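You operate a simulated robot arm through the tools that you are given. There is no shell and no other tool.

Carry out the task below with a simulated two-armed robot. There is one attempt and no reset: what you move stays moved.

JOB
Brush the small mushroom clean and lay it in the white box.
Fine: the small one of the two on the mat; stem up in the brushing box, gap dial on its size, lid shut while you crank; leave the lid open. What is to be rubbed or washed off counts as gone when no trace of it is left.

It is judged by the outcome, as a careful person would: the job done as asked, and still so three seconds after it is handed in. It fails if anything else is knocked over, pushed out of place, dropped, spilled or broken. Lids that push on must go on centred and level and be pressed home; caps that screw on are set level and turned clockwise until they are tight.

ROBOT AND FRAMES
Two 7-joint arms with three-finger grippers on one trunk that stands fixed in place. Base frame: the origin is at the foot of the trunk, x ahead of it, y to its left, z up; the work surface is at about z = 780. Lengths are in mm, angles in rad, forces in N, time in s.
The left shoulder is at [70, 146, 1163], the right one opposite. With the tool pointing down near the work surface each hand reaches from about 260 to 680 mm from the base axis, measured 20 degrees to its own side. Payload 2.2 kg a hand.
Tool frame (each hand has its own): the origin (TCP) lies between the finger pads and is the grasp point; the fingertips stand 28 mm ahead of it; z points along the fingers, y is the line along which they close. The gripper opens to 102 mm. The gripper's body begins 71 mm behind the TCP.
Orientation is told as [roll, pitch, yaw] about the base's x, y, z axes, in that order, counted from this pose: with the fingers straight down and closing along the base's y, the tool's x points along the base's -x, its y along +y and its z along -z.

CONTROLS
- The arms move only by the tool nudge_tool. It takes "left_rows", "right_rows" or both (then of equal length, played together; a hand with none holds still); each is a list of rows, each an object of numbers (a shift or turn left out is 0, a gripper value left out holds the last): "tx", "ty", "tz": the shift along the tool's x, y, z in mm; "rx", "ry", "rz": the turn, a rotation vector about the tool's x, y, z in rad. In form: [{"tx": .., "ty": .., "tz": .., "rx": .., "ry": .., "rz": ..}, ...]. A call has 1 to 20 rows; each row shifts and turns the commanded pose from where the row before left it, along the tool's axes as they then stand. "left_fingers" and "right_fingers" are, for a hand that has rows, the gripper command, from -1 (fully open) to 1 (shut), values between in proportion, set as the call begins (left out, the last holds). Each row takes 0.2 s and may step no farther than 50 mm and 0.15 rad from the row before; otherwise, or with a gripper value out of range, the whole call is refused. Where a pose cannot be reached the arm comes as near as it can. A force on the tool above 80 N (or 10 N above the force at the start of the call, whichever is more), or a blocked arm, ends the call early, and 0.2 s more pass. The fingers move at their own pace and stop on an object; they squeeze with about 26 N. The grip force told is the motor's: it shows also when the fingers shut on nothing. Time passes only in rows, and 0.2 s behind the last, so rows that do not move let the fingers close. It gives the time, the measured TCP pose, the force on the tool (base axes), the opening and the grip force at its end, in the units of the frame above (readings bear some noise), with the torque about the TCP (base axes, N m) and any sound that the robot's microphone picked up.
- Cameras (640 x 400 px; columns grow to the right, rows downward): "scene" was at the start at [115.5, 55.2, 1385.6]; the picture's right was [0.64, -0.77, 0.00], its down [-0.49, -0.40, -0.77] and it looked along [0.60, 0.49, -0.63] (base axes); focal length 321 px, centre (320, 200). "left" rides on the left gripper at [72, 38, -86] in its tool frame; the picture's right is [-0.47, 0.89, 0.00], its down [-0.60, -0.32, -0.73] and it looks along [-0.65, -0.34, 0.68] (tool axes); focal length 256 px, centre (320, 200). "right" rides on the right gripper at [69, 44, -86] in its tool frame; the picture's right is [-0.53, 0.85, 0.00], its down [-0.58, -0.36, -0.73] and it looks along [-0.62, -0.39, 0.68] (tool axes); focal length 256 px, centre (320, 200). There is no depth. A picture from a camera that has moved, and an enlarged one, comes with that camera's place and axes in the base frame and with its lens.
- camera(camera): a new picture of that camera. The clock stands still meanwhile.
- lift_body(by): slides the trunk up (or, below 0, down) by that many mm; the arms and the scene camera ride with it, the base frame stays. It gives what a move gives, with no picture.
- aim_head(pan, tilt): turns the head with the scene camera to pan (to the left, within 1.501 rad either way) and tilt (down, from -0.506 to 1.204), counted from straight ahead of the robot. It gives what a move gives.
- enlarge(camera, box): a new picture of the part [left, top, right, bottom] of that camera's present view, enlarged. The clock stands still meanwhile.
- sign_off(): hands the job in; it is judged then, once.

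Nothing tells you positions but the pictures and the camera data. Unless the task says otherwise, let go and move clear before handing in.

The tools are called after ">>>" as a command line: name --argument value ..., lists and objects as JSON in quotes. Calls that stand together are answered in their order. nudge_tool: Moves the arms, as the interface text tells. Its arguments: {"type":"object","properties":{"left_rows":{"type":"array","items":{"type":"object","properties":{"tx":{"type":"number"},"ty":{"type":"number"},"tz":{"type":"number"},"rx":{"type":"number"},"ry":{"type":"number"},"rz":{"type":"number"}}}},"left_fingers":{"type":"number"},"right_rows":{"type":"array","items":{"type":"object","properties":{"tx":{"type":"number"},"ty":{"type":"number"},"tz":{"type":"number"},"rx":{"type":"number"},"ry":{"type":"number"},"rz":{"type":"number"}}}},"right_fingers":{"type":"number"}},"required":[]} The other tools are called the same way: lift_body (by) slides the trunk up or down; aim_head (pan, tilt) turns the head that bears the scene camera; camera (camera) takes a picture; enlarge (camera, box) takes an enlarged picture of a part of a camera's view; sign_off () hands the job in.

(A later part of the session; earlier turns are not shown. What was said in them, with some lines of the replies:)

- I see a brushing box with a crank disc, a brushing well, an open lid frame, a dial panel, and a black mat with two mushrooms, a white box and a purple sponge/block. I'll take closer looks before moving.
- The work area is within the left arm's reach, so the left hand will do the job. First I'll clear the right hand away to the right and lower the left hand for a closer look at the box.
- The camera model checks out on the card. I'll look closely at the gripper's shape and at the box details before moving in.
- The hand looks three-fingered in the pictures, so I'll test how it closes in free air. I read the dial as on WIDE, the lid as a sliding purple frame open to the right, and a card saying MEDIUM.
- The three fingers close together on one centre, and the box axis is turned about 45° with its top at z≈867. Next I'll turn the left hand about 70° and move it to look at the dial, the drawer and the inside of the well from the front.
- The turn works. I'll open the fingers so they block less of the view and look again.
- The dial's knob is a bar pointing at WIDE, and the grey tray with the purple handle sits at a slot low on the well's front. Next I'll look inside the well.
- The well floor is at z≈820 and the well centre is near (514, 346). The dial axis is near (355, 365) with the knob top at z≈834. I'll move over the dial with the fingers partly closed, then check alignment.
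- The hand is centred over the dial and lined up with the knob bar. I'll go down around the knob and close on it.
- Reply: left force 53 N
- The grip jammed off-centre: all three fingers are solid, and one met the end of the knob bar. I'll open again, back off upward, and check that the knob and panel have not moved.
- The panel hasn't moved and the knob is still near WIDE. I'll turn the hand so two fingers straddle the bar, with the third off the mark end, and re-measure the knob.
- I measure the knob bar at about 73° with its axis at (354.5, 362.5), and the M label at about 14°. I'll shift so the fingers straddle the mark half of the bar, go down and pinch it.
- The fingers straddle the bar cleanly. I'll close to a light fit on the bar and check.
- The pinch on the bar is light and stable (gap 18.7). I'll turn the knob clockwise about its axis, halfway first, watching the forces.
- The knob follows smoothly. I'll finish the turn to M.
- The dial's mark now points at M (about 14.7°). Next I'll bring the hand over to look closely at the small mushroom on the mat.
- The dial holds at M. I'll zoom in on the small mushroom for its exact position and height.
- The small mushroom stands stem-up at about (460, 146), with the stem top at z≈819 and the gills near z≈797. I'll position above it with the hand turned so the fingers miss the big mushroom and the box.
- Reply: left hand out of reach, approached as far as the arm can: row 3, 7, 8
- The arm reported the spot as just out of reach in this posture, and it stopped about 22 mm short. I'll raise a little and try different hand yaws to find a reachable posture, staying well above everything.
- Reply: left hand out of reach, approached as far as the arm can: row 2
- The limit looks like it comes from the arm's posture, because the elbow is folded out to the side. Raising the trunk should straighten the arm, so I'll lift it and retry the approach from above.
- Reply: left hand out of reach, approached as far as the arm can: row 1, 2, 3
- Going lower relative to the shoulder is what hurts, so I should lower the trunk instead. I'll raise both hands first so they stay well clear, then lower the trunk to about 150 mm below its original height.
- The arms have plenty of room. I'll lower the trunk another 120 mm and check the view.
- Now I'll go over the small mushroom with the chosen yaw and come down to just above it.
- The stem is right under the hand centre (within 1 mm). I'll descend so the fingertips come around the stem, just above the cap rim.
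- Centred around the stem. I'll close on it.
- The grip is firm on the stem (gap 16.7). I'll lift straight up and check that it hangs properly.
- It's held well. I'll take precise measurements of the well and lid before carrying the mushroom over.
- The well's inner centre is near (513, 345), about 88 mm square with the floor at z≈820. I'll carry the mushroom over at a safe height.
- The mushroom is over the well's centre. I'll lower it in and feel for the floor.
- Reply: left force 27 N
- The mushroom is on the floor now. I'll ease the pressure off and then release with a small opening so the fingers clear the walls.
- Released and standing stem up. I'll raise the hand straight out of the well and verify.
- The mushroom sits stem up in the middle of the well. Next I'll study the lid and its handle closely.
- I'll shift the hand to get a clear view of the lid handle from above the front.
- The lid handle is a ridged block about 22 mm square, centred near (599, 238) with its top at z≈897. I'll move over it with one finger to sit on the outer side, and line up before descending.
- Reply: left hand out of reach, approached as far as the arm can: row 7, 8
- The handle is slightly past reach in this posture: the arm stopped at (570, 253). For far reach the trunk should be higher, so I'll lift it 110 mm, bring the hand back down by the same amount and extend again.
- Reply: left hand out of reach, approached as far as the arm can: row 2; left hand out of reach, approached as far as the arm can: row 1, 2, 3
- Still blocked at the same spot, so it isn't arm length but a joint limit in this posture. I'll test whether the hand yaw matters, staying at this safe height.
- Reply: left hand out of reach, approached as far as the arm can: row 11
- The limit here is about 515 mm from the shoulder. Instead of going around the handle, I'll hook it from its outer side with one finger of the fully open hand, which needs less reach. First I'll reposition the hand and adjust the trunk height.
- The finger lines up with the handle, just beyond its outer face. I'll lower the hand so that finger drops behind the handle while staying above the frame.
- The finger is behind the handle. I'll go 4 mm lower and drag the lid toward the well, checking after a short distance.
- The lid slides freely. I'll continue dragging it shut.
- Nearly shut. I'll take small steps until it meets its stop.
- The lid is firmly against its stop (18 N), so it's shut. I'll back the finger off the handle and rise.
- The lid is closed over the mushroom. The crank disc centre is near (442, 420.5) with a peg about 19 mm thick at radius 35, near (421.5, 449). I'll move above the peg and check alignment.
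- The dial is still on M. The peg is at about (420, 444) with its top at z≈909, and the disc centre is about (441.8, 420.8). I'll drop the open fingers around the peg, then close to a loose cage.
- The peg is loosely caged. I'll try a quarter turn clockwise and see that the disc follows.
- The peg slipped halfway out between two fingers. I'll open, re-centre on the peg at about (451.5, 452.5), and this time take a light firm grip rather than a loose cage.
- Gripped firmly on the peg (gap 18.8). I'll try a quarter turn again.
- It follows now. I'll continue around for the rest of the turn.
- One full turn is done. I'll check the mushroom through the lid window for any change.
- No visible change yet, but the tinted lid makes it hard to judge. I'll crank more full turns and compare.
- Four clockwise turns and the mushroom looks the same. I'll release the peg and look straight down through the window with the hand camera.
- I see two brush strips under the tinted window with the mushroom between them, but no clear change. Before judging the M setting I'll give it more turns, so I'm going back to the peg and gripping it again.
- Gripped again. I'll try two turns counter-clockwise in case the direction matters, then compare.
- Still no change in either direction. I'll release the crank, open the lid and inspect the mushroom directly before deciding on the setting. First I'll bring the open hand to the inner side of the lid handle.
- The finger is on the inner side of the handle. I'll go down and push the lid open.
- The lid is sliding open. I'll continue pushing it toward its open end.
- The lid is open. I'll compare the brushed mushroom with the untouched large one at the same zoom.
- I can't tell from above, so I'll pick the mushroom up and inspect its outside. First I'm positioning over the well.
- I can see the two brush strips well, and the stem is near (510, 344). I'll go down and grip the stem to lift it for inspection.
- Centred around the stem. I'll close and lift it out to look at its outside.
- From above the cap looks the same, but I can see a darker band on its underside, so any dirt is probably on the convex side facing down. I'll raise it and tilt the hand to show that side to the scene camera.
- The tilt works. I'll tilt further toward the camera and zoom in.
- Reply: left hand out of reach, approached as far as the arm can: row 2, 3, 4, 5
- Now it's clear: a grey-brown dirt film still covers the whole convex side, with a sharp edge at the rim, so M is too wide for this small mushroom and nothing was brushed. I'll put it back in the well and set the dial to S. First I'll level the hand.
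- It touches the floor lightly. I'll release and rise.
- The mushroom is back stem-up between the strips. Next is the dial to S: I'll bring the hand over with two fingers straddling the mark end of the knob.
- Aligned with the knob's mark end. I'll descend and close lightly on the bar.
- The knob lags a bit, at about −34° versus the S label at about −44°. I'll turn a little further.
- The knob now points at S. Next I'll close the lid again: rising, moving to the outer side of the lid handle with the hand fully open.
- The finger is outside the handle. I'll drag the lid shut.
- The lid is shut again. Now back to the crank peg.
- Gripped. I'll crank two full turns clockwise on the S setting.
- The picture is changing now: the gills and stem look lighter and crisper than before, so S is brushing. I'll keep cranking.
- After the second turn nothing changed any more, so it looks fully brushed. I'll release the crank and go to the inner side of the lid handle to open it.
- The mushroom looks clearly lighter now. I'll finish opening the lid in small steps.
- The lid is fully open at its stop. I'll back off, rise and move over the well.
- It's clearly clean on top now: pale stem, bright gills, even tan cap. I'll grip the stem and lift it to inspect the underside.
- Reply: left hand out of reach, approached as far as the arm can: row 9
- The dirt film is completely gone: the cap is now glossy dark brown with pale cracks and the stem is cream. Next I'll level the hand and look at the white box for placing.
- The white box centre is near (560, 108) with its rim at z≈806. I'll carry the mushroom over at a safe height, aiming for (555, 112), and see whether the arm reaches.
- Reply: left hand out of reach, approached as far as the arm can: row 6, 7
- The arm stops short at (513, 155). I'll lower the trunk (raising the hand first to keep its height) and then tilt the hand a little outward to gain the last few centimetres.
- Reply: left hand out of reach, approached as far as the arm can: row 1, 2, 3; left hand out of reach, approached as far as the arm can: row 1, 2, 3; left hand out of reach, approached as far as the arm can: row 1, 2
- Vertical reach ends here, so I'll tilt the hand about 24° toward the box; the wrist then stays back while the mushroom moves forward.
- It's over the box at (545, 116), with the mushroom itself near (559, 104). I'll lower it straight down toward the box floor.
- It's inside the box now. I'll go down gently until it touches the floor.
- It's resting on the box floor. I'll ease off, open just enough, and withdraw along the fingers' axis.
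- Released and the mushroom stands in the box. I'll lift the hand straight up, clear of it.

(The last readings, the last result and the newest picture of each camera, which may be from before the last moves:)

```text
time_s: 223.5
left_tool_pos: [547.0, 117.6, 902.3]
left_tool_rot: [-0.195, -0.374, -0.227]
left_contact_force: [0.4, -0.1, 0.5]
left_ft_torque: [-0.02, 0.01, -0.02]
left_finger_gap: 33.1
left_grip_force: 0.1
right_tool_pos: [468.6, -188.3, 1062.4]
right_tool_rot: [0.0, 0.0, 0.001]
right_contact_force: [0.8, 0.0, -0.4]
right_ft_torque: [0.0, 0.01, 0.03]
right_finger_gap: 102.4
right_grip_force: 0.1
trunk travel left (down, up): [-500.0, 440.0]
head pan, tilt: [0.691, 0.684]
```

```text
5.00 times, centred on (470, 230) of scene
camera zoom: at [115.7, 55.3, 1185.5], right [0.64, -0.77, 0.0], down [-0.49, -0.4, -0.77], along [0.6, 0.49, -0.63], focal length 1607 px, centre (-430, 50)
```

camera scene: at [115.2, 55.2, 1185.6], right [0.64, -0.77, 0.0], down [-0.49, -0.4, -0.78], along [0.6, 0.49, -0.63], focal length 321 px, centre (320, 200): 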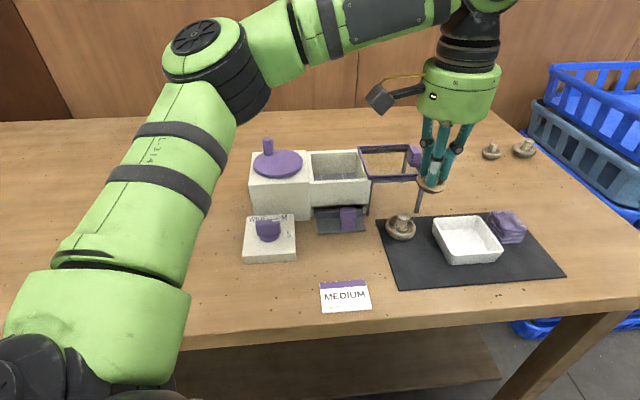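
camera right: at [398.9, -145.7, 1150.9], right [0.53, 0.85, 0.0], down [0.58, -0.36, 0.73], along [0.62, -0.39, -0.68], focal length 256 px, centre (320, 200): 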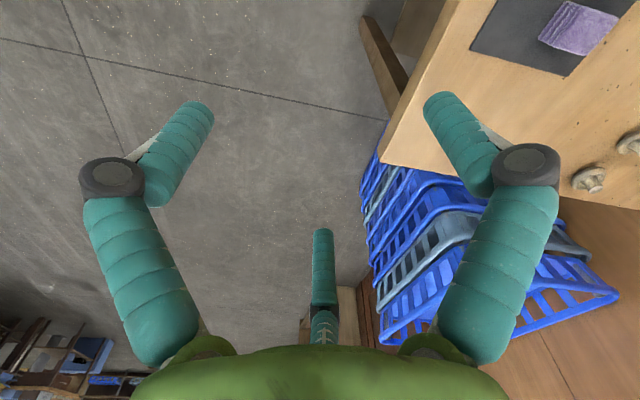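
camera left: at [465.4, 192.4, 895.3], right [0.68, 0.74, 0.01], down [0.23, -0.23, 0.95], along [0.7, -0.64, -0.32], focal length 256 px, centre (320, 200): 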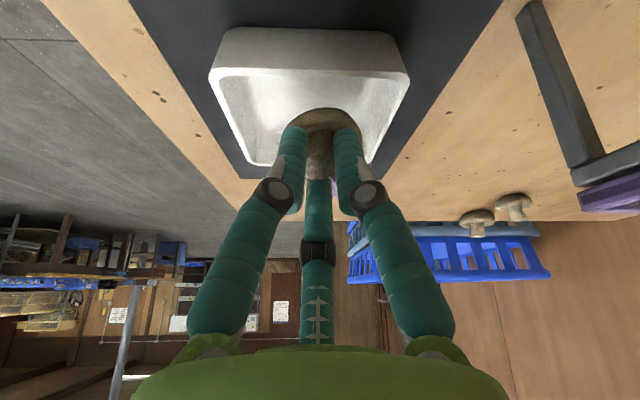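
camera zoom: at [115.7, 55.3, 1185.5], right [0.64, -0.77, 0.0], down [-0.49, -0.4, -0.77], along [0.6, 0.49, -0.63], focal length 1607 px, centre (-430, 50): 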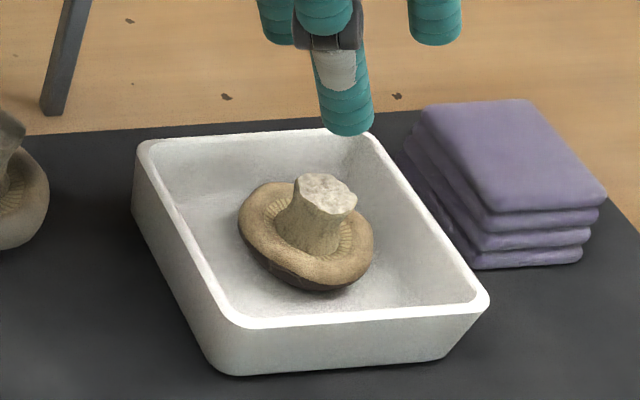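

The clean mushroom is in the white box. I'll rise well clear, level the hand and retreat, then check the whole scene.

>>> nudge_tool --left_rows '[{"tx": -9.7, "ty": -4.8, "tz": -24}, {"tx": 8, "ty": 12, "tz": -24}, {"tx": 15, "ty": 20, "tz": -20}, {"rx": -0.062, "ry": 0.125}, {"rx": -0.062, "ry": 0.125}, {"rx": -0.062, "ry": 0.125}, {"tz": 0}]'

>>> camera --camera "scene"

```text
time_s: 225.1
left_tool_pos: [522.2, 197.0, 956.3]
left_tool_rot: [0.002, -0.004, -0.263]
left_contact_force: [0.4, 0.3, -0.1]
left_ft_torque: [0.02, -0.02, 0.01]
left_finger_gap: 33.2
left_grip_force: 0.0
left hand out of reach, approached as far as the arm can: row 6
right_tool_pos: [466.4, -190.6, 1063.8]
right_tool_rot: [0.002, 0.0, 0.0]
right_contact_force: [0.0, -0.1, -0.9]
right_ft_torque: [-0.01, -0.02, 0.0]
right_finger_gap: 102.0
right_grip_force: 0.1
trunk travel left (down, up): [-500.0, 440.0]
head pan, tilt: [0.691, 0.684]
```

```text
taken
camera scene: at [114.9, 54.3, 1185.7], right [0.64, -0.77, 0.0], down [-0.49, -0.4, -0.78], along [0.6, 0.49, -0.63], focal length 321 px, centre (320, 200)
```

scene: 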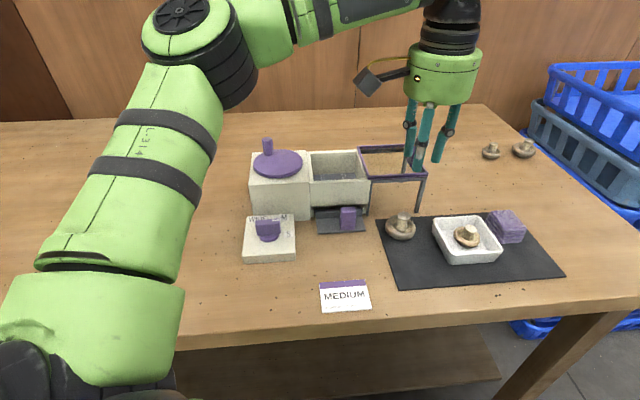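

>>> nudge_tool --left_rows '[{"tx": 20, "ty": 12, "tz": -30}, {"tx": 32, "ty": 21, "tz": -25}, {"tx": 32, "ty": 21, "tz": -20}, {"tx": 32, "ty": 21, "tz": -15}, {"tx": 32, "ty": 21, "tz": -14}, {"tz": 0}, {"tz": 0}]'

>>> camera --camera "scene"

>>> enlarge --camera "scene" --box '[240, 120, 440, 280]'

>>> enlarge --camera "scene" --box '[430, 200, 510, 270]'

```text
time_s: 226.7
left_tool_pos: [403.3, 330.0, 1059.8]
left_tool_rot: [0.0, -0.002, -0.264]
left_contact_force: [0.1, -0.1, 0.2]
left_ft_torque: [0.01, -0.02, -0.01]
left_finger_gap: 32.9
left_grip_force: 0.1
right_tool_pos: [467.1, -188.6, 1063.6]
right_tool_rot: [-0.001, 0.0, 0.0]
right_contact_force: [0.4, 0.6, -0.1]
right_ft_torque: [-0.03, -0.02, 0.02]
right_finger_gap: 101.9
right_grip_force: 0.0
trunk travel left (down, up): [-500.0, 440.0]
head pan, tilt: [0.691, 0.684]
```

```text
taken
camera scene: at [115.1, 55.6, 1185.6], right [0.64, -0.77, 0.0], down [-0.49, -0.4, -0.77], along [0.6, 0.49, -0.63], focal length 321 px, centre (320, 200)
```

scene: 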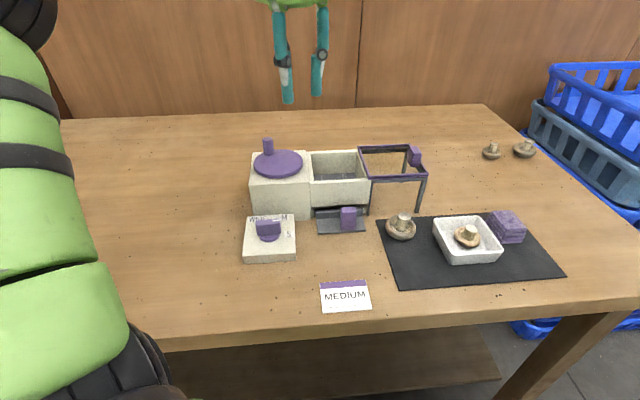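

```text
2.50 times, centred on (340, 200) of scene
camera zoom: at [115.1, 55.6, 1185.6], right [0.64, -0.77, 0.0], down [-0.49, -0.4, -0.77], along [0.6, 0.49, -0.63], focal length 804 px, centre (270, 200)
```

zoom: 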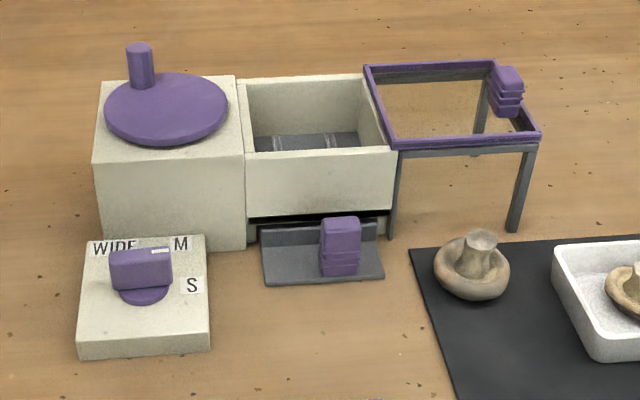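

```text
5.71 times, centred on (470, 235) of scene
camera zoom: at [115.1, 55.6, 1185.6], right [0.64, -0.77, 0.0], down [-0.49, -0.4, -0.77], along [0.6, 0.49, -0.63], focal length 1837 px, centre (-537, 0)
```

zoom: 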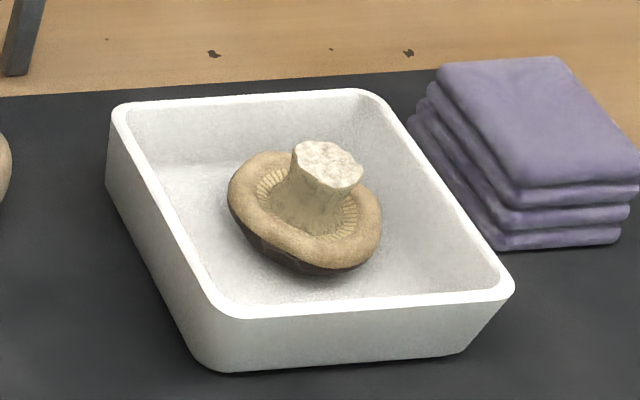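

Everything is in place: the clean mushroom rests in the white box, the well is empty with its lid open, the dial is on S, and nothing else has moved. Both hands are clear, so I'm handing the job in.

>>> sign_off

```text
The job is handed in.
```

The small mushroom is brushed clean and lying in the white box. The lid is open, the well is empty, and both hands are clear.

- **Dial setting:** I first tried M, going by the "MEDIUM mushroom grade" card. About five turns there did nothing: a grey-brown film still covered the cap. I then set the dial to S, put the mushroom back stem up, shut the lid and gave it four turns. The film was gone, and I could see no trace of it when I tilted the cap to the camera. The dial is still on S.
- **Dial grip:** On the first try at the dial knob my fingers jammed against it with about 50 N. The camera showed the dial block had not moved, and the knob still turned normally afterwards.
- **White box:** The arm could not reach the box with the hand upright, so I lowered the mushroom in at a tilt of about 24°. It settled roughly upright.
- **Other items:** In the last pictures I saw nothing else knocked over or out of place. I left the grey tray in front of the well as I found it, partly out.
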